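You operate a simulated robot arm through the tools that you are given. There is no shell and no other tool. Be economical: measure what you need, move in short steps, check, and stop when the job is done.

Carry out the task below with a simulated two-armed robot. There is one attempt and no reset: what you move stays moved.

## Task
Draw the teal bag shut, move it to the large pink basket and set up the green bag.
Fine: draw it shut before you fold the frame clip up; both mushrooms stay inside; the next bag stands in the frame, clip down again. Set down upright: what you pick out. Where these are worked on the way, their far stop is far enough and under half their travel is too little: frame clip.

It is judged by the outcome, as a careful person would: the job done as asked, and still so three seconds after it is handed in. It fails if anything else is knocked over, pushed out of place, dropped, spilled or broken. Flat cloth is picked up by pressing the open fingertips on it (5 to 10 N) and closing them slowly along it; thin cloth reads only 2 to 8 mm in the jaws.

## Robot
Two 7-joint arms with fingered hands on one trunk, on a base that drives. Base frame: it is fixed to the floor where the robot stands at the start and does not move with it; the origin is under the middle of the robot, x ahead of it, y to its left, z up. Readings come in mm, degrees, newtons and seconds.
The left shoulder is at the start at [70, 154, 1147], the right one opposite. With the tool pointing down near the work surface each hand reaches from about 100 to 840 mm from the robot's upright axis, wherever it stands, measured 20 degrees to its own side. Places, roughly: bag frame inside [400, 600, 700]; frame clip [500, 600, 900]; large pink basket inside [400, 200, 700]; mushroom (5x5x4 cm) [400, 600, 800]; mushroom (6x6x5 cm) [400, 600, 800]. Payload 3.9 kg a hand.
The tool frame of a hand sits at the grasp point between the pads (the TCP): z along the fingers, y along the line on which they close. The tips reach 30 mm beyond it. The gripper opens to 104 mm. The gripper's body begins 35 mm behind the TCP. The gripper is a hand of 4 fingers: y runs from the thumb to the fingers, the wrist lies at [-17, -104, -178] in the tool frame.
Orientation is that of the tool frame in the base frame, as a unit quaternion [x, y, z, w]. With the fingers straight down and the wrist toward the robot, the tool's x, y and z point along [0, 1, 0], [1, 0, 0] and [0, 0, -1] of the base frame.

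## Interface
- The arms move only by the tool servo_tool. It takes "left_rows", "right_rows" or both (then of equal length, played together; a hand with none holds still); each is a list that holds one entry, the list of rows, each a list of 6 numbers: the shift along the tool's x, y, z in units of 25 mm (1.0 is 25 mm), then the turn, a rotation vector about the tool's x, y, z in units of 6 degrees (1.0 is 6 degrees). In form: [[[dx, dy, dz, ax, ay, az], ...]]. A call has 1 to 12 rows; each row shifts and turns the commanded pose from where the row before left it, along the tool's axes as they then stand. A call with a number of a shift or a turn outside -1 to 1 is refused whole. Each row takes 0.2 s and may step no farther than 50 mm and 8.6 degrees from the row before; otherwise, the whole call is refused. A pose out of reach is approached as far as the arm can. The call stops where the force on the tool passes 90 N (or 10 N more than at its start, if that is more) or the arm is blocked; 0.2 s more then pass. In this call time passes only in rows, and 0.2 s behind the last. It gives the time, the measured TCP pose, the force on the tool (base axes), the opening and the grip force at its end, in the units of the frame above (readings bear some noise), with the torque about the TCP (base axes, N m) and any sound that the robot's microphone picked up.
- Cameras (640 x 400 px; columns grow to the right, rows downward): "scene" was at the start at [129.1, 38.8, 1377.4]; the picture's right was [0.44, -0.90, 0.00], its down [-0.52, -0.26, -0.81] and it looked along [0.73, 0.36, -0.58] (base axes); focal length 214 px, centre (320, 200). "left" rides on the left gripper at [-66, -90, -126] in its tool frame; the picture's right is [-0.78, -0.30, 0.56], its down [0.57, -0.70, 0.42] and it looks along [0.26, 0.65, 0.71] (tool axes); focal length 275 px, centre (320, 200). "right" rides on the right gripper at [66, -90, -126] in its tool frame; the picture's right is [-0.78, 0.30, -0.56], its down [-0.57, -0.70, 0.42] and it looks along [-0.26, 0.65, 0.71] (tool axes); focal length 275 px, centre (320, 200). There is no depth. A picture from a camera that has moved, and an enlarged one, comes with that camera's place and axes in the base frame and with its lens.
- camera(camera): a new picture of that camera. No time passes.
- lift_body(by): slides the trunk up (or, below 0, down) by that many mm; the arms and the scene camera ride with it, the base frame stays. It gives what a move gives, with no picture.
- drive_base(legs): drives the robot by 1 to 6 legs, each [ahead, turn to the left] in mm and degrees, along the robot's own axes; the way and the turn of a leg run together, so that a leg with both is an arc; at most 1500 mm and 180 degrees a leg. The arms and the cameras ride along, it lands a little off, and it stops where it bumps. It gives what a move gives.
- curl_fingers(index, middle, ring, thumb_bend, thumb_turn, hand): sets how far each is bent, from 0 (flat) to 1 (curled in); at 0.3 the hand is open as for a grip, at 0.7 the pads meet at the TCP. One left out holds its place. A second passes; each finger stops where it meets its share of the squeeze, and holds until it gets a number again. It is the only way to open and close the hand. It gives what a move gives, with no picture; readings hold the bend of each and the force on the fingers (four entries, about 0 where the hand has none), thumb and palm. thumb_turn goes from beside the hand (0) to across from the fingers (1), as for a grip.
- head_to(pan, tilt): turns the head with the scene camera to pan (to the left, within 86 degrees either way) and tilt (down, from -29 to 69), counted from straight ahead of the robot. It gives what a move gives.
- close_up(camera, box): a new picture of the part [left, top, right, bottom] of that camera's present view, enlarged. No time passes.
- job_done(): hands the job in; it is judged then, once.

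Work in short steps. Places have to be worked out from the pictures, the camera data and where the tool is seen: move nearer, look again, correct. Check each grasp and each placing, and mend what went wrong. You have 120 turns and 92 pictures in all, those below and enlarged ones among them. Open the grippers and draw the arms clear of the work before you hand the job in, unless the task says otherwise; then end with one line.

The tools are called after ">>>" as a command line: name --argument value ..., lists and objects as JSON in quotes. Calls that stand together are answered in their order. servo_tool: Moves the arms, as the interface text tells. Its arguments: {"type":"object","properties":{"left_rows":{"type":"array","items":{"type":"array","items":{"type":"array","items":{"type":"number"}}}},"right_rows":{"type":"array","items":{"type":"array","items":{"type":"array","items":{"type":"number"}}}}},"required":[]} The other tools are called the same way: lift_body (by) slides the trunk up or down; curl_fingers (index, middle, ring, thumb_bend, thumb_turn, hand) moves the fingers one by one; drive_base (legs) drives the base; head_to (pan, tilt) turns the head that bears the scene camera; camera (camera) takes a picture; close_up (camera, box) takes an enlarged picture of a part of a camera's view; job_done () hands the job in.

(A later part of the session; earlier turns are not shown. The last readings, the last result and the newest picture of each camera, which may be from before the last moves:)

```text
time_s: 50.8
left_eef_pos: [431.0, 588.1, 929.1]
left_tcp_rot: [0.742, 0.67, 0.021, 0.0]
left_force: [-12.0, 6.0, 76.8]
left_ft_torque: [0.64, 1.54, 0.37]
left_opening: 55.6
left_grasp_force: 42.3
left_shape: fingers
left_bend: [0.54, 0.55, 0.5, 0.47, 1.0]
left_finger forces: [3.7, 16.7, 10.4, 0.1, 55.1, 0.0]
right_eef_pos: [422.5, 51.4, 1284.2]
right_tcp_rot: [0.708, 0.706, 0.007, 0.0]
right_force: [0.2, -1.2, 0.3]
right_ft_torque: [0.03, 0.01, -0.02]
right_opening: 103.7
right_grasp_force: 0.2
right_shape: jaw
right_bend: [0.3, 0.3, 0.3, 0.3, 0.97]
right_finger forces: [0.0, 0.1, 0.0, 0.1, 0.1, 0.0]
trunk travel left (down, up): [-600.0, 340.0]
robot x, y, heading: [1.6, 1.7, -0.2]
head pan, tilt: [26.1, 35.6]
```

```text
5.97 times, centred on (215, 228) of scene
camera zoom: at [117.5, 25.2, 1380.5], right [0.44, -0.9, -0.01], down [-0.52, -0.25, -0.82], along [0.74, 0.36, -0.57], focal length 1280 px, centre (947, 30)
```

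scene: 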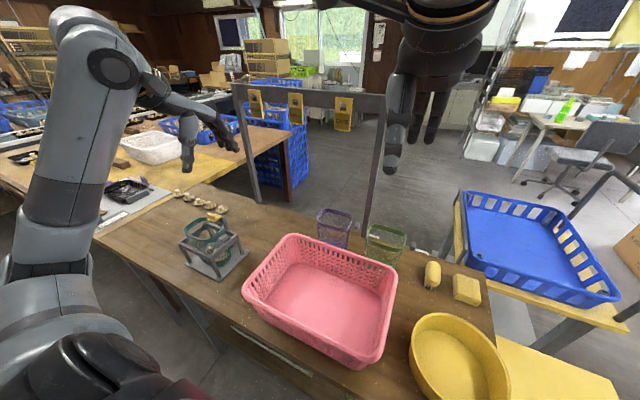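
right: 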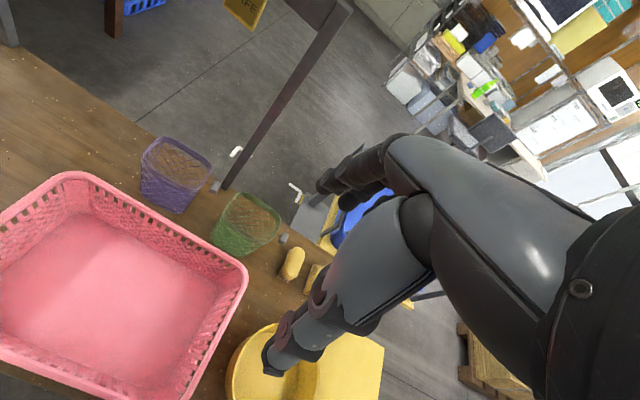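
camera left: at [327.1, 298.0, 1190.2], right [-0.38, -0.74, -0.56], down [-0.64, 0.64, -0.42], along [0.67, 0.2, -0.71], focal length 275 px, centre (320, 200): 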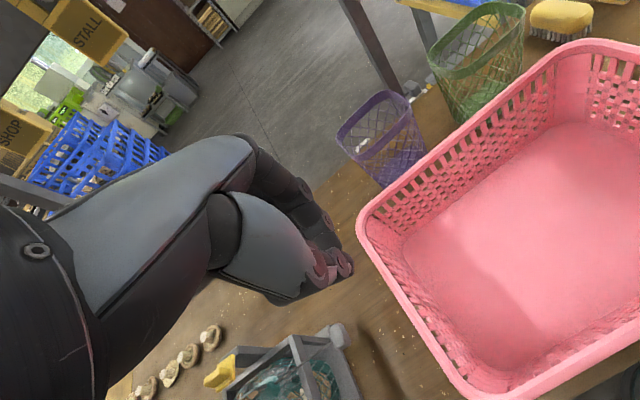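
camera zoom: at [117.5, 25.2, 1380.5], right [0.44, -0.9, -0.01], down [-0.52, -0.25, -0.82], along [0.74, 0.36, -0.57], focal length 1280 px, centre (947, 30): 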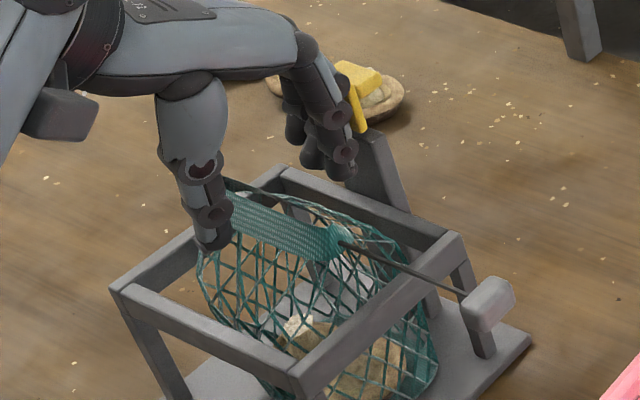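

The thumb landed on the bag (77 N), so I immediately rise 40 mm and look again.

>>> servo_tool --left_rows '[[[0, 0, -1, 0, 0, 0], [0, 0, -1, 0, 0, 0], [0, 0, -1, 0, 0, 0]]]'

>>> close_up --camera "scene" --box '[165, 195, 265, 262]'

>>> close_up --camera "left" --box '[200, 250, 440, 400]'

```text
time_s: 51.6
left_eef_pos: [431.3, 593.7, 979.7]
left_tcp_rot: [0.743, 0.669, -0.002, 0.0]
left_force: [-0.2, 0.8, -0.2]
left_ft_torque: [0.01, -0.02, 0.0]
left_opening: 53.8
left_grasp_force: 0.1
left_shape: fingers
left_bend: [0.5, 0.5, 0.5, 0.5, 0.97]
left_finger forces: [0.0, 0.1, 0.1, 0.0, 0.0, 0.0]
right_eef_pos: [432.6, 64.0, 1277.9]
right_tcp_rot: [0.707, 0.707, 0.0, 0.0]
right_force: [-0.2, -1.1, 0.1]
right_ft_torque: [0.01, -0.02, -0.01]
right_opening: 103.6
right_grasp_force: 0.0
right_shape: jaw
right_bend: [0.3, 0.3, 0.3, 0.3, 0.97]
right_finger forces: [0.1, 0.0, 0.1, 0.0, 0.0, 0.1]
trunk travel left (down, up): [-600.0, 340.0]
robot x, y, heading: [4.1, 0.2, -0.0]
head pan, tilt: [26.1, 35.6]
```

```text
5.97 times, centred on (215, 228) of scene
camera zoom: at [128.5, 37.1, 1377.2], right [0.44, -0.9, 0.0], down [-0.52, -0.25, -0.81], along [0.73, 0.36, -0.58], focal length 1280 px, centre (947, 30)
```

zoom: 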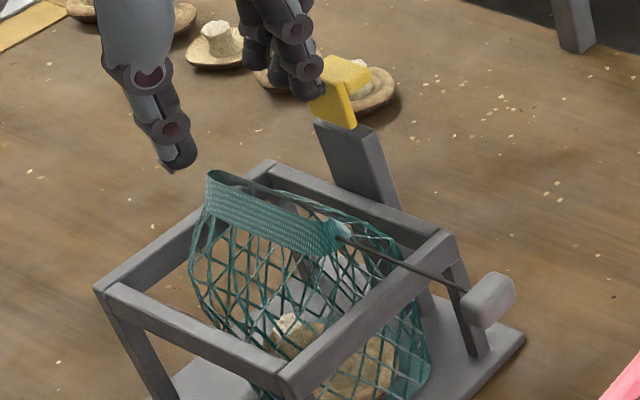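

```text
2.67 times, centred on (320, 325) of left
camera zoom: at [335.4, 536.7, 1105.5], right [-0.38, -0.74, -0.55], down [-0.64, 0.64, -0.42], along [0.67, 0.19, -0.72], focal length 734 px, centre (320, -133)
```

zoom: 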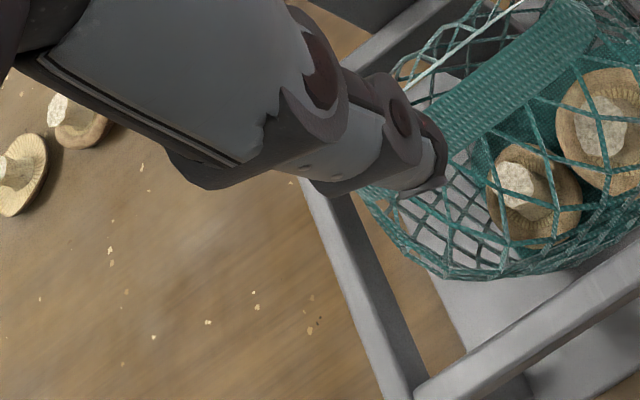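

Fingers likely met the post top at x≈470 and the thumb the net. I narrow the opening to ~36 mm, shift to x≈425 and descend gently.

>>> curl_fingers --hand "left" --index 0.57 --middle 0.57 --ring 0.57 --thumb_bend 0.57

>>> servo_tool --left_rows '[[[-0.03, -0.25, 0.4, 0, 0, 0], [0, 0, 0.6, 0, 0, 0], [0, 0, 0.6, 0, 0, 0], [0, 0, 0.6, 0, 0, 0]]]'

>>> close_up --camera "scene" --box '[165, 195, 265, 262]'

```text
time_s: 52.6
left_eef_pos: [432.8, 594.8, 980.7]
left_tcp_rot: [0.743, 0.669, 0.0, 0.0]
left_force: [-0.7, -0.4, 0.3]
left_ft_torque: [-0.01, -0.03, 0.01]
left_opening: 38.9
left_grasp_force: 0.1
left_shape: fingers
left_bend: [0.56, 0.56, 0.56, 0.56, 0.97]
left_finger forces: [0.0, 0.0, 0.0, 0.0, 0.0, 0.0]
right_eef_pos: [433.1, 65.4, 1278.4]
right_tcp_rot: [0.707, 0.707, 0.0, 0.0]
right_force: [0.8, 0.4, 0.2]
right_ft_torque: [-0.02, 0.01, 0.01]
right_opening: 103.8
right_grasp_force: 0.0
right_shape: jaw
right_bend: [0.3, 0.3, 0.3, 0.3, 0.97]
right_finger forces: [0.0, 0.1, 0.0, 0.0, 0.1, 0.1]
trunk travel left (down, up): [-600.0, 340.0]
robot x, y, heading: [-0.4, -0.8, -0.0]
head pan, tilt: [26.1, 35.6]
```

```text
time_s: 53.6
left_eef_pos: [426.1, 593.4, 926.9]
left_tcp_rot: [0.743, 0.669, 0.0, 0.001]
left_force: [-0.7, -0.1, 0.4]
left_ft_torque: [0.03, 0.01, 0.0]
left_opening: 38.8
left_grasp_force: 0.1
left_shape: fingers
left_bend: [0.56, 0.56, 0.56, 0.56, 0.97]
left_finger forces: [0.0, 0.0, 0.1, 0.0, 0.0, 0.0]
right_eef_pos: [433.3, 64.9, 1277.3]
right_tcp_rot: [0.707, 0.707, 0.0, 0.0]
right_force: [0.1, 1.0, 0.4]
right_ft_torque: [0.01, 0.0, 0.0]
right_opening: 103.8
right_grasp_force: 0.0
right_shape: jaw
right_bend: [0.3, 0.3, 0.3, 0.3, 0.97]
right_finger forces: [0.1, 0.0, 0.0, 0.0, 0.1, 0.0]
trunk travel left (down, up): [-600.0, 340.0]
robot x, y, heading: [0.2, 2.8, 0.1]
head pan, tilt: [26.1, 35.6]
```

```text
5.97 times, centred on (215, 228) of scene
camera zoom: at [129.0, 39.0, 1377.4], right [0.44, -0.9, 0.0], down [-0.52, -0.26, -0.81], along [0.73, 0.36, -0.58], focal length 1280 px, centre (947, 30)
```

zoom: 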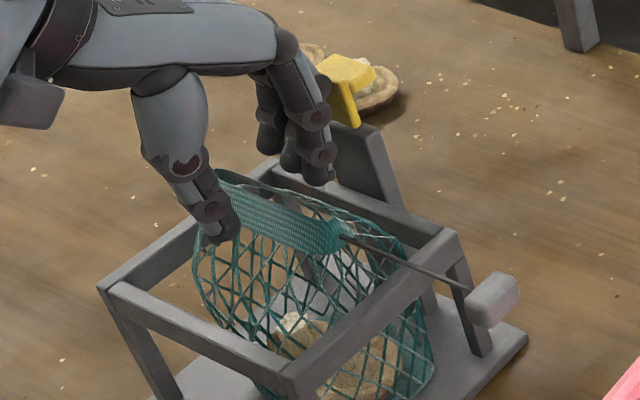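

No contact now, with the band between thumb and fingers. I go down 17 mm more and close.

>>> servo_tool --left_rows '[[[0, 0, 0.35, 0, 0, 0], [0, 0, 0.35, 0, 0, 0]]]'

>>> curl_fingers --hand "left" --index 0.78 --middle 0.78 --ring 0.78 --thumb_bend 0.75

>>> close_up --camera "scene" --box '[165, 195, 265, 262]'

```text
time_s: 54.2
left_eef_pos: [425.9, 588.9, 926.1]
left_tcp_rot: [0.742, 0.67, 0.014, 0.0]
left_force: [3.3, 3.5, 60.5]
left_ft_torque: [0.04, 1.13, 0.03]
left_opening: 38.6
left_grasp_force: 30.4
left_shape: fingers
left_bend: [0.56, 0.56, 0.56, 0.58, 1.0]
left_finger forces: [5.4, 7.2, 0.0, 0.1, 48.2, 0.1]
right_eef_pos: [427.7, 57.2, 1282.4]
right_tcp_rot: [0.707, 0.707, 0.004, 0.0]
right_force: [-0.1, 1.0, 0.0]
right_ft_torque: [0.0, 0.03, -0.02]
right_opening: 103.6
right_grasp_force: 0.1
right_shape: jaw
right_bend: [0.3, 0.3, 0.3, 0.3, 0.97]
right_finger forces: [0.0, 0.0, 0.0, 0.0, 0.1, 0.1]
trunk travel left (down, up): [-600.0, 340.0]
robot x, y, heading: [-3.6, 0.3, 0.1]
head pan, tilt: [26.1, 35.6]
```

```text
time_s: 55.2
left_eef_pos: [422.9, 589.5, 924.6]
left_tcp_rot: [0.742, 0.67, 0.014, 0.001]
left_force: [-2.5, 4.2, 65.5]
left_ft_torque: [-0.3, 0.59, -0.12]
left_opening: 35.6
left_grasp_force: 32.1
left_shape: fingers
left_bend: [0.57, 0.78, 0.78, 0.63, 1.0]
left_finger forces: [25.0, 0.0, 0.1, 0.0, 40.1, 0.1]
right_eef_pos: [425.4, 55.8, 1281.2]
right_tcp_rot: [0.707, 0.707, 0.005, 0.0]
right_force: [-0.8, -0.3, -0.1]
right_ft_torque: [-0.02, -0.03, 0.03]
right_opening: 103.7
right_grasp_force: 0.1
right_shape: jaw
right_bend: [0.3, 0.3, 0.3, 0.3, 0.97]
right_finger forces: [0.1, 0.0, 0.1, 0.0, 0.0, 0.0]
trunk travel left (down, up): [-600.0, 340.0]
robot x, y, heading: [0.5, 0.3, -0.3]
head pan, tilt: [26.1, 35.6]
```

```text
5.97 times, centred on (215, 228) of scene
camera zoom: at [121.6, 29.3, 1378.5], right [0.44, -0.9, 0.0], down [-0.52, -0.25, -0.82], along [0.73, 0.36, -0.57], focal length 1280 px, centre (947, 30)
```

zoom: 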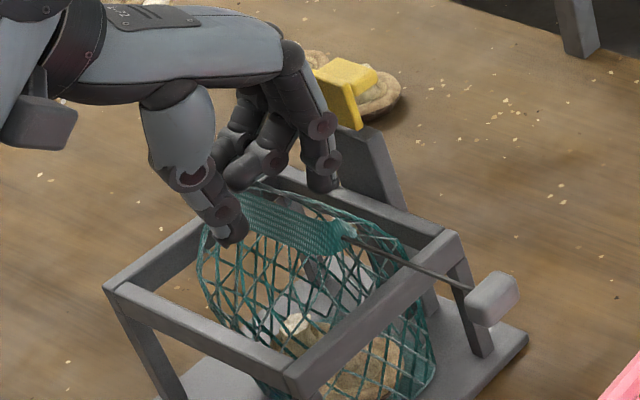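

Thumb and index are clamping the gathered mouth at 35 mm width with 25–40 N. I test by lifting 25 mm.

>>> servo_tool --left_rows '[[[0, 0, -0.5, 0, 0, 0], [0, 0, -0.5, 0, 0, 0], [0, 0, -0.5, 0, 0, 0]]]'

>>> close_up --camera "scene" --box '[165, 195, 265, 262]'

```text
time_s: 56.0
left_eef_pos: [425.0, 594.4, 944.1]
left_tcp_rot: [0.743, 0.67, -0.003, 0.0]
left_force: [0.6, 0.3, 0.2]
left_ft_torque: [-0.01, 0.02, 0.02]
left_opening: 0.7
left_grasp_force: 0.1
left_shape: fingers
left_bend: [0.69, 0.78, 0.78, 0.72, 0.97]
left_finger forces: [0.0, 0.0, 0.0, 0.0, 0.0, 0.0]
right_eef_pos: [431.8, 64.2, 1277.4]
right_tcp_rot: [0.707, 0.708, 0.0, 0.0]
right_force: [0.8, -0.8, 0.2]
right_ft_torque: [-0.01, -0.02, 0.01]
right_opening: 104.0
right_grasp_force: 0.1
right_shape: jaw
right_bend: [0.3, 0.3, 0.3, 0.3, 0.97]
right_finger forces: [0.0, 0.0, 0.1, 0.0, 0.0, 0.1]
trunk travel left (down, up): [-600.0, 340.0]
robot x, y, heading: [2.7, 6.2, 0.0]
head pan, tilt: [26.1, 35.6]
```

```text
5.97 times, centred on (215, 228) of scene
camera zoom: at [128.3, 38.6, 1377.0], right [0.44, -0.9, 0.0], down [-0.52, -0.26, -0.81], along [0.73, 0.36, -0.58], focal length 1280 px, centre (947, 30)
```

zoom: 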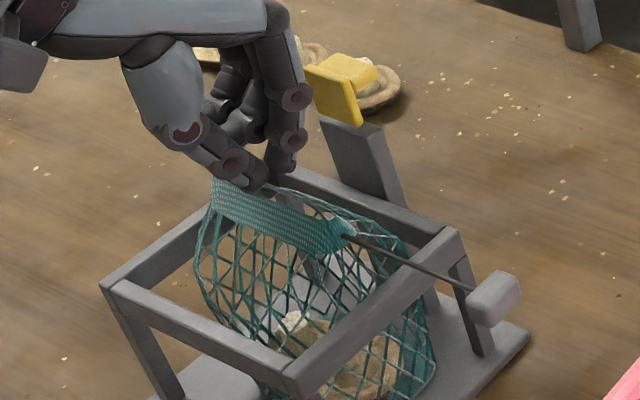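

It didn't hold: the gathered mouth is a tent-like ridge. I follow the cloth method: open fingertips, press lightly (5–10 N), then close slowly.

>>> curl_fingers --hand "left" --index 0.57 --middle 0.57 --ring 0.57 --thumb_bend 0.57

>>> servo_tool --left_rows '[[[-0.15, 0, 0.4, 0, 0, 0], [-0.15, 0, 0.35, 0, 0, 0], [0, 0, 0.1, 0, 0, 0]]]'

```text
time_s: 57.0
left_eef_pos: [427.1, 595.2, 946.5]
left_tcp_rot: [0.743, 0.67, 0.0, 0.0]
left_force: [0.5, -0.4, 0.8]
left_ft_torque: [0.03, -0.01, 0.02]
left_opening: 37.6
left_grasp_force: 0.0
left_shape: fingers
left_bend: [0.56, 0.56, 0.56, 0.56, 0.97]
left_finger forces: [0.0, 0.0, 0.0, 0.0, 0.0, 0.0]
right_eef_pos: [433.5, 65.7, 1278.0]
right_tcp_rot: [0.707, 0.707, 0.0, 0.0]
right_force: [0.1, 0.0, 0.2]
right_ft_torque: [0.01, -0.02, -0.02]
right_opening: 103.8
right_grasp_force: 0.0
right_shape: jaw
right_bend: [0.3, 0.3, 0.3, 0.3, 0.97]
right_finger forces: [0.0, 0.0, 0.0, 0.0, 0.0, 0.0]
trunk travel left (down, up): [-600.0, 340.0]
robot x, y, heading: [0.7, 0.3, 0.1]
head pan, tilt: [26.1, 35.6]
```

```text
time_s: 57.8
left_eef_pos: [423.9, 587.5, 926.4]
left_tcp_rot: [0.743, 0.669, 0.001, -0.001]
left_force: [1.4, 0.5, 5.1]
left_ft_torque: [0.09, -0.17, 0.04]
left_opening: 37.7
left_grasp_force: 2.8
left_shape: fingers
left_bend: [0.56, 0.56, 0.56, 0.56, 0.97]
left_finger forces: [0.0, 5.1, 0.1, 0.0, 0.6, 0.1]
right_eef_pos: [433.3, 64.1, 1278.8]
right_tcp_rot: [0.708, 0.707, -0.001, 0.0]
right_force: [0.2, -0.4, -0.1]
right_ft_torque: [0.02, 0.01, -0.01]
right_opening: 103.8
right_grasp_force: 0.0
right_shape: jaw
right_bend: [0.3, 0.3, 0.3, 0.3, 0.97]
right_finger forces: [0.0, 0.0, 0.0, 0.0, 0.1, 0.1]
trunk travel left (down, up): [-600.0, 340.0]
robot x, y, heading: [-1.6, -0.4, 0.0]
head pan, tilt: [26.1, 35.6]
```

5 N of contact by the middle finger and thumb. I close in small steps.

>>> curl_fingers --hand "left" --index 0.6 --middle 0.6 --ring 0.6 --thumb_bend 0.6

>>> curl_fingers --hand "left" --index 0.64 --middle 0.64 --ring 0.64 --thumb_bend 0.64

>>> curl_fingers --hand "left" --index 0.68 --middle 0.68 --ring 0.68 --thumb_bend 0.68

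>>> curl_fingers --hand "left" --index 0.75 --middle 0.75 --ring 0.75 --thumb_bend 0.73

```text
time_s: 58.8
left_eef_pos: [424.8, 588.4, 925.6]
left_tcp_rot: [0.743, 0.669, -0.001, 0.0]
left_force: [2.7, 1.5, 8.4]
left_ft_torque: [0.1, -0.25, -0.03]
left_opening: 28.3
left_grasp_force: 4.2
left_shape: fingers
left_bend: [0.6, 0.58, 0.6, 0.6, 0.97]
left_finger forces: [0.0, 7.9, 0.0, 0.0, 0.0, 0.0]
right_eef_pos: [433.2, 64.1, 1278.2]
right_tcp_rot: [0.707, 0.708, 0.0, 0.0]
right_force: [0.1, 0.5, 0.0]
right_ft_torque: [0.02, 0.01, 0.02]
right_opening: 103.6
right_grasp_force: 0.2
right_shape: jaw
right_bend: [0.3, 0.3, 0.3, 0.3, 0.97]
right_finger forces: [0.0, 0.0, 0.1, 0.0, 0.0, 0.0]
trunk travel left (down, up): [-600.0, 340.0]
robot x, y, heading: [0.2, 1.3, -0.3]
head pan, tilt: [26.1, 35.6]
```

```text
time_s: 59.8
left_eef_pos: [423.9, 586.5, 925.6]
left_tcp_rot: [0.743, 0.669, -0.001, -0.001]
left_force: [0.5, -1.2, 2.1]
left_ft_torque: [-0.02, -0.02, -0.01]
left_opening: 18.0
left_grasp_force: 1.0
left_shape: fingers
left_bend: [0.64, 0.64, 0.64, 0.64, 0.97]
left_finger forces: [1.1, 0.7, 0.1, 0.0, 0.3, 0.0]
right_eef_pos: [432.6, 64.7, 1277.9]
right_tcp_rot: [0.707, 0.707, 0.0, 0.0]
right_force: [0.2, -0.1, 0.5]
right_ft_torque: [0.02, 0.01, -0.01]
right_opening: 103.9
right_grasp_force: 0.0
right_shape: jaw
right_bend: [0.3, 0.3, 0.3, 0.3, 0.97]
right_finger forces: [0.1, 0.1, 0.1, 0.0, 0.0, 0.0]
trunk travel left (down, up): [-600.0, 340.0]
robot x, y, heading: [-0.3, 1.0, -0.0]
head pan, tilt: [26.1, 35.6]
```

```text
time_s: 60.8
left_eef_pos: [424.2, 587.9, 924.6]
left_tcp_rot: [0.744, 0.669, 0.0, 0.001]
left_force: [0.4, -0.3, -0.3]
left_ft_torque: [0.02, 0.0, 0.0]
left_opening: 8.5
left_grasp_force: 0.1
left_shape: fingers
left_bend: [0.68, 0.68, 0.68, 0.68, 0.97]
left_finger forces: [0.0, 0.0, 0.1, 0.1, 0.0, 0.0]
right_eef_pos: [432.3, 64.6, 1277.8]
right_tcp_rot: [0.707, 0.707, 0.0, 0.0]
right_force: [-0.7, -0.4, -0.2]
right_ft_torque: [0.0, -0.03, -0.03]
right_opening: 103.4
right_grasp_force: 0.1
right_shape: jaw
right_bend: [0.3, 0.3, 0.3, 0.3, 0.97]
right_finger forces: [0.1, 0.1, 0.0, 0.0, 0.0, 0.1]
trunk travel left (down, up): [-600.0, 340.0]
robot x, y, heading: [0.1, 0.6, -0.0]
head pan, tilt: [26.1, 35.6]
```

```text
time_s: 61.8
left_eef_pos: [424.3, 589.1, 923.4]
left_tcp_rot: [0.744, 0.669, 0.0, 0.0]
left_force: [-0.7, -0.6, 0.1]
left_ft_torque: [-0.01, 0.03, 0.01]
left_opening: 0.0
left_grasp_force: 0.0
left_shape: fingers
left_bend: [0.74, 0.75, 0.75, 0.71, 0.97]
left_finger forces: [0.0, 0.0, 0.0, 0.0, 0.0, 0.0]
right_eef_pos: [433.3, 65.1, 1277.2]
right_tcp_rot: [0.707, 0.707, 0.0, 0.0]
right_force: [-0.2, -0.5, -0.1]
right_ft_torque: [-0.01, -0.01, 0.0]
right_opening: 103.9
right_grasp_force: 0.2
right_shape: jaw
right_bend: [0.3, 0.3, 0.3, 0.3, 0.97]
right_finger forces: [0.1, 0.0, 0.0, 0.0, 0.1, 0.1]
trunk travel left (down, up): [-600.0, 340.0]
robot x, y, heading: [0.1, -2.4, 0.1]
head pan, tilt: [26.1, 35.6]
```

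The tips closed just above the ridge. I raise the hand and place it so the left camera looks straight down on the mouth.

>>> servo_tool --left_rows '[[[0, 0, -1, 0, 0, 0], [0, 0, -1, 0, 0, 0], [0, 0, -1, 0, 0, 0], [0, 0, -0.5, 0, 0, 0], [0.87, 0.65, 0, 0, 0, 0], [0.87, 0.65, 0, 0, 0, 0], [0.87, 0.65, 0, 0, 0, 0]]]'

>>> close_up --camera "left" --box '[400, 200, 640, 400]'

```text
time_s: 63.4
left_eef_pos: [482.9, 650.3, 1012.2]
left_tcp_rot: [0.743, 0.669, -0.002, -0.001]
left_force: [0.7, -0.3, -0.2]
left_ft_torque: [-0.01, 0.0, -0.02]
left_opening: 0.0
left_grasp_force: 0.1
left_shape: fingers
left_bend: [0.74, 0.75, 0.75, 0.71, 0.97]
left_finger forces: [0.1, 0.0, 0.2, 0.0, 0.0, 0.0]
right_eef_pos: [434.0, 65.3, 1277.2]
right_tcp_rot: [0.707, 0.707, -0.001, -0.001]
right_force: [0.2, -0.3, -0.5]
right_ft_torque: [0.01, 0.01, 0.01]
right_opening: 103.9
right_grasp_force: 0.1
right_shape: jaw
right_bend: [0.3, 0.3, 0.3, 0.3, 0.97]
right_finger forces: [0.0, 0.1, 0.0, 0.1, 0.1, 0.0]
trunk travel left (down, up): [-600.0, 340.0]
robot x, y, heading: [1.6, -0.0, -0.0]
head pan, tilt: [26.1, 35.6]
```

```text
2.00 times, centred on (520, 300) of left
camera zoom: at [386.3, 594.5, 1136.8], right [-0.38, -0.74, -0.56], down [-0.64, 0.64, -0.42], along [0.67, 0.19, -0.71], focal length 551 px, centre (-80, 0)
```

zoom: 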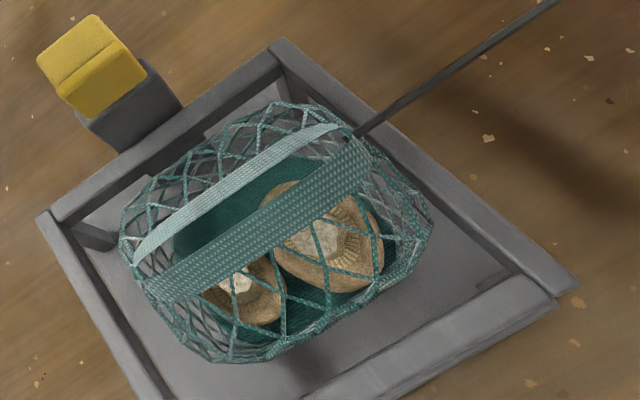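

From above, the ridge is centred at x≈430, y 548–637, with net shoulders on both sides that caught the wide tips. I go back over x=430 aligned with the ridge, narrow to ~26 mm and come down.

>>> servo_tool --left_rows '[[[-0.84, -0.61, 0, 0, 0, 0], [-0.84, -0.61, 0, 0, 0, 0], [-0.84, -0.61, 0, 0, 0, -0.67], [0, 0, 0.8, 0, 0, 0], [0, 0, 0.8, 0, 0, 0], [0, 0, 0.8, 0, 0, 0]]]'

>>> curl_fingers --hand "left" --index 0.6 --middle 0.6 --ring 0.6 --thumb_bend 0.6

>>> servo_tool --left_rows '[[[0, 0, 0.6, 0, 0, 0], [0, 0, 0.4, 0, 0, 0], [0, 0, 0.3, 0, 0, 0]]]'

```text
time_s: 64.8
left_eef_pos: [429.1, 587.1, 951.5]
left_tcp_rot: [0.719, 0.695, 0.0, 0.0]
left_force: [0.7, -0.7, -0.1]
left_ft_torque: [0.01, 0.03, -0.02]
left_opening: 0.0
left_grasp_force: 0.0
left_shape: fingers
left_bend: [0.74, 0.75, 0.75, 0.71, 0.97]
left_finger forces: [0.1, 0.1, 0.0, 0.1, 0.1, 0.0]
right_eef_pos: [433.0, 65.4, 1278.2]
right_tcp_rot: [0.707, 0.707, 0.0, 0.0]
right_force: [0.3, -0.3, -0.7]
right_ft_torque: [0.03, 0.01, 0.0]
right_opening: 103.8
right_grasp_force: 0.1
right_shape: jaw
right_bend: [0.3, 0.3, 0.3, 0.3, 0.97]
right_finger forces: [0.1, 0.0, 0.1, 0.0, 0.0, 0.0]
trunk travel left (down, up): [-600.0, 340.0]
robot x, y, heading: [1.4, -1.4, -0.2]
head pan, tilt: [26.1, 35.6]
```

```text
time_s: 65.8
left_eef_pos: [430.5, 588.3, 952.8]
left_tcp_rot: [0.72, 0.694, 0.0, 0.0]
left_force: [0.5, 0.9, 0.3]
left_ft_torque: [-0.01, -0.03, 0.02]
left_opening: 27.2
left_grasp_force: 0.0
left_shape: fingers
left_bend: [0.6, 0.6, 0.6, 0.6, 0.97]
left_finger forces: [0.0, 0.0, 0.0, 0.2, 0.0, 0.1]
right_eef_pos: [432.5, 65.1, 1277.7]
right_tcp_rot: [0.707, 0.707, 0.0, 0.0]
right_force: [0.2, 0.8, -0.8]
right_ft_torque: [-0.01, -0.03, -0.02]
right_opening: 103.6
right_grasp_force: 0.0
right_shape: jaw
right_bend: [0.3, 0.3, 0.3, 0.3, 0.97]
right_finger forces: [0.0, 0.0, 0.0, 0.1, 0.1, 0.1]
trunk travel left (down, up): [-600.0, 340.0]
robot x, y, heading: [-1.8, -2.7, 0.0]
head pan, tilt: [26.1, 35.6]
```

```text
time_s: 66.6
left_eef_pos: [430.2, 588.0, 925.1]
left_tcp_rot: [0.719, 0.695, 0.005, 0.001]
left_force: [0.7, 3.7, 19.0]
left_ft_torque: [0.03, -0.06, 0.02]
left_opening: 27.1
left_grasp_force: 9.7
left_shape: fingers
left_bend: [0.6, 0.6, 0.6, 0.61, 0.98]
left_finger forces: [7.3, 4.1, 0.0, 0.0, 7.4, 0.0]
right_eef_pos: [430.8, 62.3, 1280.2]
right_tcp_rot: [0.707, 0.707, 0.001, 0.0]
right_force: [0.1, 0.5, -0.4]
right_ft_torque: [0.01, -0.01, 0.01]
right_opening: 103.6
right_grasp_force: 0.1
right_shape: jaw
right_bend: [0.3, 0.3, 0.3, 0.3, 0.97]
right_finger forces: [0.1, 0.0, 0.0, 0.1, 0.0, 0.1]
trunk travel left (down, up): [-600.0, 340.0]
robot x, y, heading: [-0.3, -0.7, 0.2]
head pan, tilt: [26.1, 35.6]
```

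Index, middle and thumb press the rim evenly (19 N). I close slowly while following down to keep the press.

>>> curl_fingers --hand "left" --index 0.64 --middle 0.64 --ring 0.64 --thumb_bend 0.64

>>> servo_tool --left_rows '[[[0, 0, 0.15, 0, 0, 0]]]'

>>> curl_fingers --hand "left" --index 0.68 --middle 0.68 --ring 0.68 --thumb_bend 0.68

>>> servo_tool --left_rows '[[[0, 0, 0.15, 0, 0, 0]]]'

>>> curl_fingers --hand "left" --index 0.76 --middle 0.76 --ring 0.76 --thumb_bend 0.74

>>> close_up --camera "scene" --box '[165, 195, 265, 262]'

```text
time_s: 67.6
left_eef_pos: [428.8, 588.1, 925.1]
left_tcp_rot: [0.718, 0.696, 0.005, 0.001]
left_force: [5.3, 7.0, 32.2]
left_ft_torque: [-0.19, -0.65, 0.18]
left_opening: 24.4
left_grasp_force: 16.0
left_shape: fingers
left_bend: [0.6, 0.64, 0.64, 0.63, 0.98]
left_finger forces: [27.6, 0.1, 0.0, 0.1, 4.9, 0.1]
right_eef_pos: [430.4, 61.5, 1278.9]
right_tcp_rot: [0.707, 0.708, 0.002, -0.001]
right_force: [0.5, 0.5, -0.6]
right_ft_torque: [0.0, -0.02, 0.01]
right_opening: 103.8
right_grasp_force: 0.1
right_shape: jaw
right_bend: [0.3, 0.3, 0.3, 0.3, 0.97]
right_finger forces: [0.0, 0.1, 0.0, 0.0, 0.0, 0.1]
trunk travel left (down, up): [-600.0, 340.0]
robot x, y, heading: [1.4, -0.5, -0.1]
head pan, tilt: [26.1, 35.6]
```

```text
time_s: 68.0
left_eef_pos: [427.1, 587.0, 925.5]
left_tcp_rot: [0.719, 0.695, 0.008, 0.001]
left_force: [3.1, 6.4, 47.8]
left_ft_torque: [-0.35, -0.31, 0.18]
left_opening: 24.4
left_grasp_force: 23.3
left_shape: fingers
left_bend: [0.59, 0.64, 0.64, 0.64, 0.98]
left_finger forces: [27.8, 0.1, 0.0, 0.0, 20.1, 0.1]
right_eef_pos: [429.5, 60.0, 1280.2]
right_tcp_rot: [0.707, 0.707, 0.004, -0.001]
right_force: [-0.4, -0.1, 0.3]
right_ft_torque: [0.01, 0.01, 0.02]
right_opening: 104.0
right_grasp_force: 0.1
right_shape: jaw
right_bend: [0.3, 0.3, 0.3, 0.3, 0.97]
right_finger forces: [0.0, 0.0, 0.1, 0.0, 0.0, 0.0]
trunk travel left (down, up): [-600.0, 340.0]
robot x, y, heading: [-0.9, 1.0, 0.4]
head pan, tilt: [26.1, 35.6]
```

```text
time_s: 69.0
left_eef_pos: [428.1, 587.9, 925.7]
left_tcp_rot: [0.718, 0.696, 0.009, 0.002]
left_force: [3.0, 7.8, 47.8]
left_ft_torque: [-0.32, -0.37, 0.18]
left_opening: 24.2
left_grasp_force: 24.2
left_shape: fingers
left_bend: [0.59, 0.68, 0.68, 0.65, 0.98]
left_finger forces: [29.8, 0.1, 0.0, 0.0, 18.3, 0.1]
right_eef_pos: [428.2, 59.5, 1279.4]
right_tcp_rot: [0.707, 0.707, 0.003, 0.0]
right_force: [0.5, 0.2, 0.0]
right_ft_torque: [0.0, 0.0, -0.01]
right_opening: 103.8
right_grasp_force: 0.1
right_shape: jaw
right_bend: [0.3, 0.3, 0.3, 0.3, 0.97]
right_finger forces: [0.0, 0.0, 0.0, 0.0, 0.0, 0.0]
trunk travel left (down, up): [-600.0, 340.0]
robot x, y, heading: [1.3, 1.6, 0.3]
head pan, tilt: [26.1, 35.6]
```

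```text
time_s: 69.4
left_eef_pos: [428.0, 586.1, 924.5]
left_tcp_rot: [0.719, 0.695, 0.011, 0.002]
left_force: [1.3, 5.9, 54.7]
left_ft_torque: [-0.38, 0.15, 0.1]
left_opening: 23.3
left_grasp_force: 27.7
left_shape: fingers
left_bend: [0.6, 0.68, 0.68, 0.66, 0.98]
left_finger forces: [23.8, 0.0, 0.0, 0.0, 31.6, 0.0]
right_eef_pos: [428.2, 58.7, 1281.4]
right_tcp_rot: [0.707, 0.707, 0.004, 0.0]
right_force: [0.7, -0.9, 0.9]
right_ft_torque: [-0.03, -0.02, -0.04]
right_opening: 103.7
right_grasp_force: 0.1
right_shape: jaw
right_bend: [0.3, 0.3, 0.3, 0.3, 0.97]
right_finger forces: [0.0, 0.0, 0.0, 0.0, 0.0, 0.0]
trunk travel left (down, up): [-600.0, 340.0]
robot x, y, heading: [-0.4, 0.2, 0.0]
head pan, tilt: [26.1, 35.6]
```

```text
time_s: 70.4
left_eef_pos: [430.0, 585.3, 919.9]
left_tcp_rot: [0.719, 0.695, 0.006, 0.0]
left_force: [10.0, -0.3, 38.6]
left_ft_torque: [-0.52, -0.53, 0.13]
left_opening: 0.4
left_grasp_force: 28.3
left_shape: fingers
left_bend: [0.76, 0.76, 0.76, 0.77, 0.98]
left_finger forces: [29.9, 0.1, 0.0, 0.0, 26.0, 0.0]
right_eef_pos: [431.8, 59.9, 1278.4]
right_tcp_rot: [0.707, 0.707, 0.002, -0.001]
right_force: [-0.4, 0.4, 0.2]
right_ft_torque: [-0.01, 0.04, 0.0]
right_opening: 103.8
right_grasp_force: 0.1
right_shape: jaw
right_bend: [0.3, 0.3, 0.3, 0.3, 0.97]
right_finger forces: [0.1, 0.0, 0.0, 0.0, 0.0, 0.0]
trunk travel left (down, up): [-600.0, 340.0]
robot x, y, heading: [-3.3, 0.2, -0.1]
head pan, tilt: [26.1, 35.6]
```

```text
5.97 times, centred on (215, 228) of scene
camera zoom: at [126.6, 32.8, 1377.8], right [0.44, -0.9, 0.0], down [-0.52, -0.25, -0.82], along [0.73, 0.36, -0.58], focal length 1280 px, centre (947, 30)
```

zoom: 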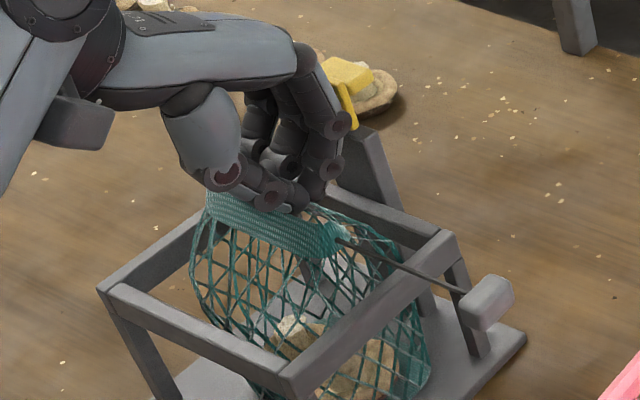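

Thumb and index clamp at nearly zero opening; I lift 20 mm to test whether the hem follows.

>>> servo_tool --left_rows '[[[0, 0, -0.3, 0, 0, 0], [0, 0, -0.3, 0, 0, 0], [0, 0, -0.4, 0, 0, 0], [0, 0, -0.4, 0, 0, 0]]]'

>>> close_up --camera "scene" --box '[165, 195, 265, 262]'

```text
time_s: 71.4
left_eef_pos: [428.5, 590.6, 944.6]
left_tcp_rot: [0.719, 0.695, -0.001, 0.001]
left_force: [-0.9, -0.5, 0.2]
left_ft_torque: [-0.02, -0.01, 0.02]
left_opening: 0.0
left_grasp_force: 0.1
left_shape: fingers
left_bend: [0.75, 0.76, 0.76, 0.72, 0.97]
left_finger forces: [0.0, 0.1, 0.0, 0.1, 0.0, 0.1]
right_eef_pos: [432.9, 64.6, 1276.9]
right_tcp_rot: [0.707, 0.707, 0.0, 0.001]
right_force: [0.0, 0.3, 0.4]
right_ft_torque: [-0.02, 0.03, -0.01]
right_opening: 103.8
right_grasp_force: 0.0
right_shape: jaw
right_bend: [0.3, 0.3, 0.3, 0.3, 0.97]
right_finger forces: [0.0, 0.1, 0.0, 0.0, 0.1, 0.0]
trunk travel left (down, up): [-600.0, 340.0]
robot x, y, heading: [2.1, -0.6, 0.0]
head pan, tilt: [26.1, 35.6]
```

```text
5.97 times, centred on (215, 228) of scene
camera zoom: at [129.0, 38.2, 1377.3], right [0.44, -0.9, 0.0], down [-0.52, -0.26, -0.81], along [0.73, 0.36, -0.58], focal length 1280 px, centre (947, 30)
```

zoom: 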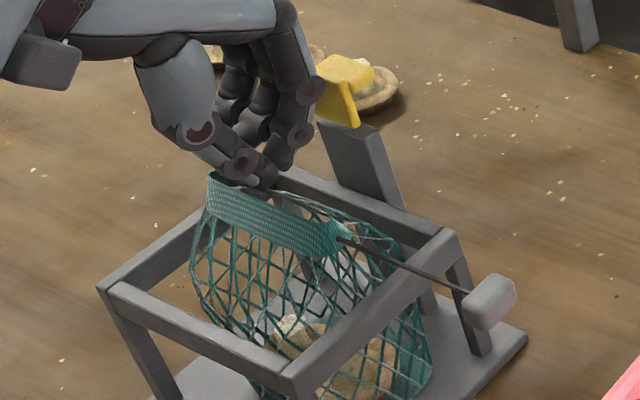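

The gathered top behaves like a solid tent, so pinching across it fails; but its ends along y are steep. I rise and yaw the hand 88° left to grip the top end-to-end along y.

>>> servo_tool --left_rows '[[[0, 0, -1, 0, 0, -1], [0, 0, -1, 0, 0, -1], [0, 0, -1, 0, 0, -1], [0, 0, -1, 0, 0, -1], [0, 0, 0, 0, 0, -1], [0, 0, 0, 0, 0, -1], [0, 0, 0, 0, 0, -1], [0, 0, 0, 0, 0, -1]]]'

>>> servo_tool --left_rows '[[[0, 0, 0, 0, 0, -1], [0, 0, 0, 0, 0, -1], [0, 0, 0, 0, 0, -1], [0, 0, 0, 0, 0, -1], [0, 0, 0, 0, 0, -1], [0, 0, 0, 0, 0, -1], [0, 0, 0, 0, 0, -0.5]]]'

>>> curl_fingers --hand "left" --index 0.22 --middle 0.22 --ring 0.22 --thumb_bend 0.22

>>> camera --camera "scene"

```text
time_s: 73.2
left_eef_pos: [428.7, 590.1, 1046.9]
left_tcp_rot: [0.374, 0.927, 0.0, -0.001]
left_force: [1.9, 0.4, 0.1]
left_ft_torque: [0.03, -0.01, 0.03]
left_opening: 0.0
left_grasp_force: 0.1
left_shape: fingers
left_bend: [0.75, 0.76, 0.76, 0.72, 0.97]
left_finger forces: [0.0, 0.0, 0.0, 0.0, 0.0, 0.0]
right_eef_pos: [433.6, 65.1, 1277.7]
right_tcp_rot: [0.707, 0.707, 0.0, 0.0]
right_force: [-1.0, -0.3, -0.1]
right_ft_torque: [-0.01, -0.01, -0.03]
right_opening: 103.5
right_grasp_force: 0.1
right_shape: jaw
right_bend: [0.3, 0.3, 0.3, 0.3, 0.97]
right_finger forces: [0.1, 0.0, 0.0, 0.0, 0.0, 0.1]
trunk travel left (down, up): [-600.0, 340.0]
robot x, y, heading: [1.9, -2.8, 0.1]
head pan, tilt: [26.1, 35.6]
```

```text
time_s: 74.8
left_eef_pos: [429.5, 590.2, 1047.2]
left_tcp_rot: [0.044, 0.999, 0.0, 0.0]
left_force: [-0.1, 0.1, -1.2]
left_ft_torque: [-0.01, 0.03, -0.01]
left_opening: 0.2
left_grasp_force: 0.1
left_shape: fingers
left_bend: [0.75, 0.76, 0.76, 0.72, 0.97]
left_finger forces: [0.0, 0.0, 0.0, 0.0, 0.0, 0.1]
right_eef_pos: [434.1, 64.3, 1279.0]
right_tcp_rot: [0.707, 0.707, 0.0, 0.0]
right_force: [-0.4, 0.0, -0.9]
right_ft_torque: [0.05, -0.02, 0.03]
right_opening: 103.8
right_grasp_force: 0.1
right_shape: jaw
right_bend: [0.3, 0.3, 0.3, 0.3, 0.97]
right_finger forces: [0.0, 0.1, 0.0, 0.0, 0.0, 0.0]
trunk travel left (down, up): [-600.0, 340.0]
robot x, y, heading: [1.1, 0.2, 0.2]
head pan, tilt: [26.1, 35.6]
```

```text
time_s: 75.8
left_eef_pos: [429.6, 589.9, 1047.3]
left_tcp_rot: [0.044, 0.999, 0.001, -0.001]
left_force: [-0.5, -0.6, 0.1]
left_ft_torque: [0.02, 0.01, 0.0]
left_opening: 121.9
left_grasp_force: 0.1
left_shape: fingers
left_bend: [0.22, 0.22, 0.22, 0.22, 0.97]
left_finger forces: [0.0, 0.0, 0.0, 0.0, 0.1, 0.0]
right_eef_pos: [433.9, 65.6, 1277.6]
right_tcp_rot: [0.707, 0.707, 0.0, -0.001]
right_force: [-0.1, 0.1, -0.6]
right_ft_torque: [0.02, -0.01, -0.01]
right_opening: 103.5
right_grasp_force: 0.1
right_shape: jaw
right_bend: [0.3, 0.3, 0.3, 0.3, 0.97]
right_finger forces: [0.0, 0.0, 0.0, 0.1, 0.0, 0.0]
trunk travel left (down, up): [-600.0, 340.0]
robot x, y, heading: [1.3, 1.3, -0.1]
head pan, tilt: [26.1, 35.6]
```

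```text
33 pictures are left
camera scene: at [129.1, 39.0, 1377.4], right [0.44, -0.9, 0.0], down [-0.52, -0.26, -0.81], along [0.73, 0.36, -0.58], focal length 214 px, centre (320, 200)
```

scene: 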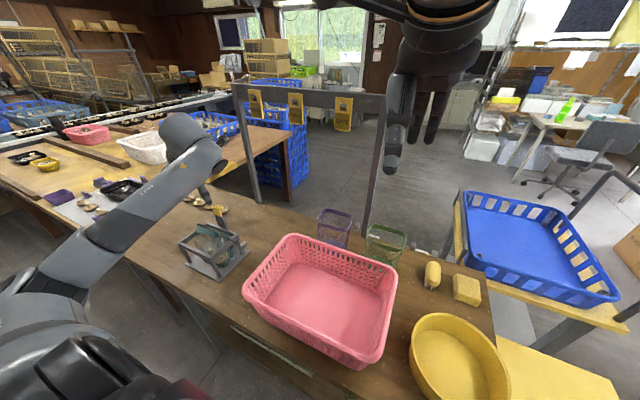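

The hand is now across y, opened to 122 mm over the bag centre. I descend to z≈905.

>>> servo_tool --left_rows '[[[0.1, 0.1, 0.95, 0, 0, 0], [0, 0, 0.95, 0, 0, 0], [0, 0, 0.95, 0, 0, 0], [0, 0, 0.95, 0, 0, 0], [0, 0, 0.95, 0, 0, 0], [0, 0, 0.8, 0, 0, 0]]]'

>>> close_up --camera "scene" --box '[165, 195, 265, 262]'

```text
time_s: 77.2
left_eef_pos: [426.9, 591.1, 907.7]
left_tcp_rot: [0.044, 0.999, 0.002, 0.0]
left_force: [0.5, 1.7, 5.8]
left_ft_torque: [0.15, -0.06, 0.06]
left_opening: 127.9
left_grasp_force: 2.5
left_shape: fingers
left_bend: [0.2, 0.22, 0.22, 0.2, 0.97]
left_finger forces: [3.8, 0.1, 0.0, 0.0, 1.4, 0.0]
right_eef_pos: [432.9, 63.2, 1277.6]
right_tcp_rot: [0.707, 0.707, 0.001, 0.001]
right_force: [-0.2, 0.3, -1.0]
right_ft_torque: [-0.01, -0.01, 0.0]
right_opening: 103.6
right_grasp_force: 0.1
right_shape: jaw
right_bend: [0.3, 0.3, 0.3, 0.3, 0.97]
right_finger forces: [0.0, 0.0, 0.0, 0.0, 0.0, 0.1]
trunk travel left (down, up): [-600.0, 340.0]
robot x, y, heading: [1.0, 1.7, -0.1]
head pan, tilt: [26.1, 35.6]
```

```text
5.97 times, centred on (215, 228) of scene
camera zoom: at [128.3, 37.9, 1377.7], right [0.44, -0.9, 0.0], down [-0.52, -0.26, -0.81], along [0.73, 0.36, -0.58], focal length 1280 px, centre (947, 30)
```

zoom: 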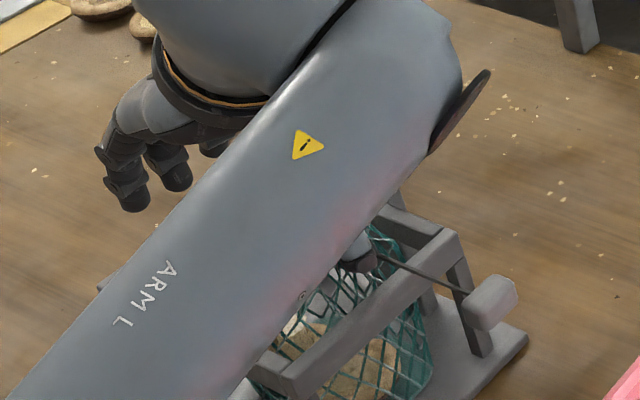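

Light contact of the index and thumb with the sides. I close to squeeze the bag's top between thumb and fingers.

>>> curl_fingers --hand "left" --index 0.4 --middle 0.4 --ring 0.4 --thumb_bend 0.4

>>> curl_fingers --hand "left" --index 0.5 --middle 0.5 --ring 0.5 --thumb_bend 0.5

```text
time_s: 78.2
left_eef_pos: [426.9, 594.8, 908.5]
left_tcp_rot: [0.042, 0.999, 0.003, 0.002]
left_force: [3.4, 22.2, 19.5]
left_ft_torque: [1.09, -0.08, -0.62]
left_opening: 125.7
left_grasp_force: 23.7
left_shape: fingers
left_bend: [0.22, 0.26, 0.27, 0.24, 0.97]
left_finger forces: [13.0, 10.8, 12.6, 0.0, 11.7, 0.1]
right_eef_pos: [432.0, 65.1, 1277.9]
right_tcp_rot: [0.707, 0.707, -0.001, 0.0]
right_force: [-0.1, -0.4, -0.2]
right_ft_torque: [-0.01, -0.04, 0.02]
right_opening: 103.5
right_grasp_force: 0.0
right_shape: jaw
right_bend: [0.3, 0.3, 0.3, 0.3, 0.97]
right_finger forces: [0.0, 0.0, 0.0, 0.0, 0.1, 0.0]
trunk travel left (down, up): [-600.0, 340.0]
robot x, y, heading: [-0.7, -0.7, 0.2]
head pan, tilt: [26.1, 35.6]
```

```text
time_s: 79.2
left_eef_pos: [425.5, 591.7, 906.8]
left_tcp_rot: [0.043, 0.999, 0.001, 0.001]
left_force: [1.0, 11.5, 18.7]
left_ft_torque: [-0.1, -0.02, -0.49]
left_opening: 125.0
left_grasp_force: 30.2
left_shape: fingers
left_bend: [0.19, 0.26, 0.26, 0.31, 0.96]
left_finger forces: [12.1, 9.7, 12.6, 0.0, 25.8, 0.1]
right_eef_pos: [430.2, 65.4, 1278.6]
right_tcp_rot: [0.708, 0.707, 0.0, 0.001]
right_force: [0.4, 0.4, 0.5]
right_ft_torque: [0.0, 0.02, -0.01]
right_opening: 103.3
right_grasp_force: 0.0
right_shape: jaw
right_bend: [0.3, 0.3, 0.3, 0.3, 0.97]
right_finger forces: [0.0, 0.1, 0.0, 0.0, 0.0, 0.0]
trunk travel left (down, up): [-600.0, 340.0]
robot x, y, heading: [1.3, 0.6, -0.2]
head pan, tilt: [26.1, 35.6]
```

A solid grip: fingers 34 N against thumb 26 N. I lift 30 mm and look.

>>> servo_tool --left_rows '[[[0, 0, -0.3, 0, 0, 0], [0, 0, -0.4, 0, 0, 0], [0, 0, -0.5, 0, 0, 0], [0, 0, -0.5, 0, 0, 0]]]'

>>> close_up --camera "scene" --box '[165, 195, 265, 262]'

```text
time_s: 80.2
left_eef_pos: [428.4, 591.8, 950.8]
left_tcp_rot: [0.044, 0.999, -0.001, -0.001]
left_force: [0.4, 1.2, -0.9]
left_ft_torque: [0.09, -0.03, -0.01]
left_opening: 124.2
left_grasp_force: 26.6
left_shape: fingers
left_bend: [0.2, 0.26, 0.28, 0.31, 0.94]
left_finger forces: [9.8, 8.9, 9.4, 0.0, 25.0, 0.1]
right_eef_pos: [433.8, 63.6, 1276.7]
right_tcp_rot: [0.707, 0.707, -0.001, 0.0]
right_force: [0.2, -0.5, -0.6]
right_ft_torque: [0.01, -0.03, -0.01]
right_opening: 103.7
right_grasp_force: 0.0
right_shape: jaw
right_bend: [0.3, 0.3, 0.3, 0.3, 0.97]
right_finger forces: [0.0, 0.0, 0.0, 0.0, 0.1, 0.0]
trunk travel left (down, up): [-600.0, 340.0]
robot x, y, heading: [0.7, 1.7, -0.1]
head pan, tilt: [26.1, 35.6]
```

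```text
5.97 times, centred on (215, 228) of scene
camera zoom: at [129.6, 38.8, 1377.3], right [0.44, -0.9, 0.0], down [-0.52, -0.26, -0.81], along [0.73, 0.36, -0.58], focal length 1280 px, centre (947, 30)
```

zoom: 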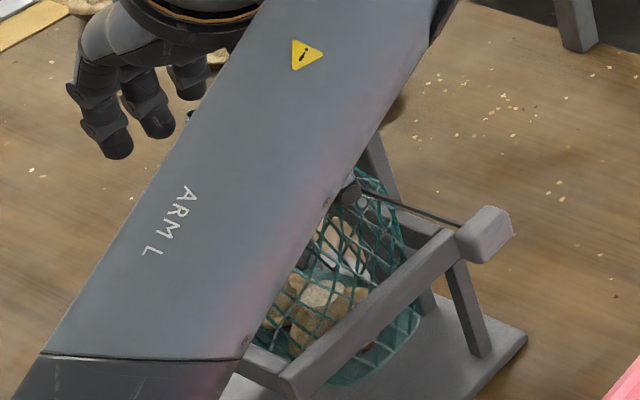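

The bag is rising with the hand and the frame stays. I lift a further 140 mm slowly.

>>> servo_tool --left_rows '[[[0, 0, -0.5, 0, 0, 0], [0, 0, -0.5, 0, 0, 0], [0, 0, -0.5, 0, 0, 0], [0, 0, -0.5, 0, 0, 0], [0, 0, -0.5, 0, 0, 0], [0, 0, -0.5, 0, 0, 0], [0, 0, -0.5, 0, 0, 0], [0, 0, -0.5, 0, 0, 0], [0, 0, -0.5, 0, 0, 0], [0, 0, -0.5, 0, 0, 0], [0, 0, -0.5, 0, 0, 0], [0, 0, -0.3, 0, 0, 0]]]'

>>> camera --camera "scene"

```text
time_s: 82.8
left_eef_pos: [425.9, 593.3, 1096.7]
left_tcp_rot: [0.044, 0.999, 0.001, 0.0]
left_force: [0.7, 0.5, -1.5]
left_ft_torque: [0.02, -0.01, 0.01]
left_opening: 124.1
left_grasp_force: 26.2
left_shape: fingers
left_bend: [0.2, 0.26, 0.28, 0.31, 0.94]
left_finger forces: [9.2, 8.8, 9.1, 0.0, 25.3, 0.0]
right_eef_pos: [433.1, 65.3, 1278.2]
right_tcp_rot: [0.707, 0.707, 0.0, 0.0]
right_force: [0.2, -1.0, 0.7]
right_ft_torque: [-0.01, 0.0, 0.02]
right_opening: 103.6
right_grasp_force: 0.0
right_shape: jaw
right_bend: [0.3, 0.3, 0.3, 0.3, 0.97]
right_finger forces: [0.0, 0.0, 0.0, 0.1, 0.0, 0.0]
trunk travel left (down, up): [-600.0, 340.0]
robot x, y, heading: [0.5, 1.9, 0.1]
head pan, tilt: [26.1, 35.6]
```

```text
30 pictures are left
camera scene: at [129.2, 39.2, 1377.3], right [0.44, -0.9, 0.0], down [-0.52, -0.26, -0.81], along [0.73, 0.36, -0.58], focal length 214 px, centre (320, 200)
```

scene: 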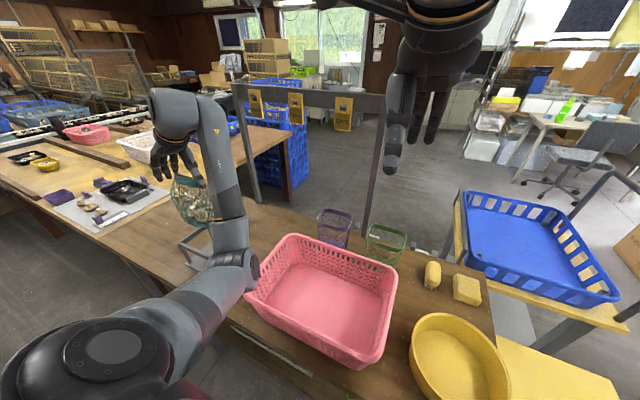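

The bag hangs steady; the pink basket spans about x 300–570, y 30–355. I carry the bag toward it at this height, first 190 mm toward -y.

>>> servo_tool --left_rows '[[[-0.16, -0.5, 0, 0, 0, 0], [-0.16, -0.83, 0, 0, 0, 0], [-0.16, -0.83, 0, 0, 0, 0], [-0.16, -0.83, 0, 0, 0, 0], [-0.16, -0.83, 0, 0, 0, 0], [-0.16, -0.83, 0, 0, 0, 0], [-0.16, -0.83, 0, 0, 0, 0], [-0.16, -0.83, 0, 0, 0, 0], [-0.16, -0.83, 0, 0, 0, 0], [-0.16, -0.5, 0, 0, 0, 0]]]'

>>> camera --camera "scene"

```text
time_s: 85.0
left_eef_pos: [448.3, 399.2, 1096.3]
left_tcp_rot: [0.043, 0.999, 0.0, 0.0]
left_force: [0.1, -0.5, -2.0]
left_ft_torque: [-0.01, -0.02, -0.01]
left_opening: 123.9
left_grasp_force: 25.8
left_shape: fingers
left_bend: [0.2, 0.26, 0.28, 0.31, 0.94]
left_finger forces: [9.1, 8.9, 9.0, 0.0, 25.2, 0.0]
right_eef_pos: [434.1, 65.1, 1278.1]
right_tcp_rot: [0.707, 0.707, 0.0, 0.0]
right_force: [0.0, 0.4, 0.5]
right_ft_torque: [0.03, -0.02, -0.02]
right_opening: 103.6
right_grasp_force: 0.1
right_shape: jaw
right_bend: [0.3, 0.3, 0.3, 0.3, 0.97]
right_finger forces: [0.0, 0.0, 0.0, 0.0, 0.0, 0.0]
trunk travel left (down, up): [-600.0, 340.0]
robot x, y, heading: [-0.2, -0.4, -0.2]
head pan, tilt: [26.1, 35.6]
```

```text
29 pictures are left
camera scene: at [129.4, 38.7, 1377.3], right [0.44, -0.9, 0.0], down [-0.52, -0.26, -0.81], along [0.73, 0.36, -0.58], focal length 214 px, centre (320, 200)
```

scene: 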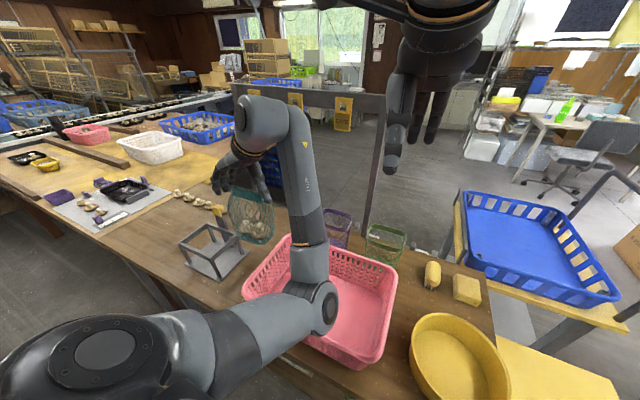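

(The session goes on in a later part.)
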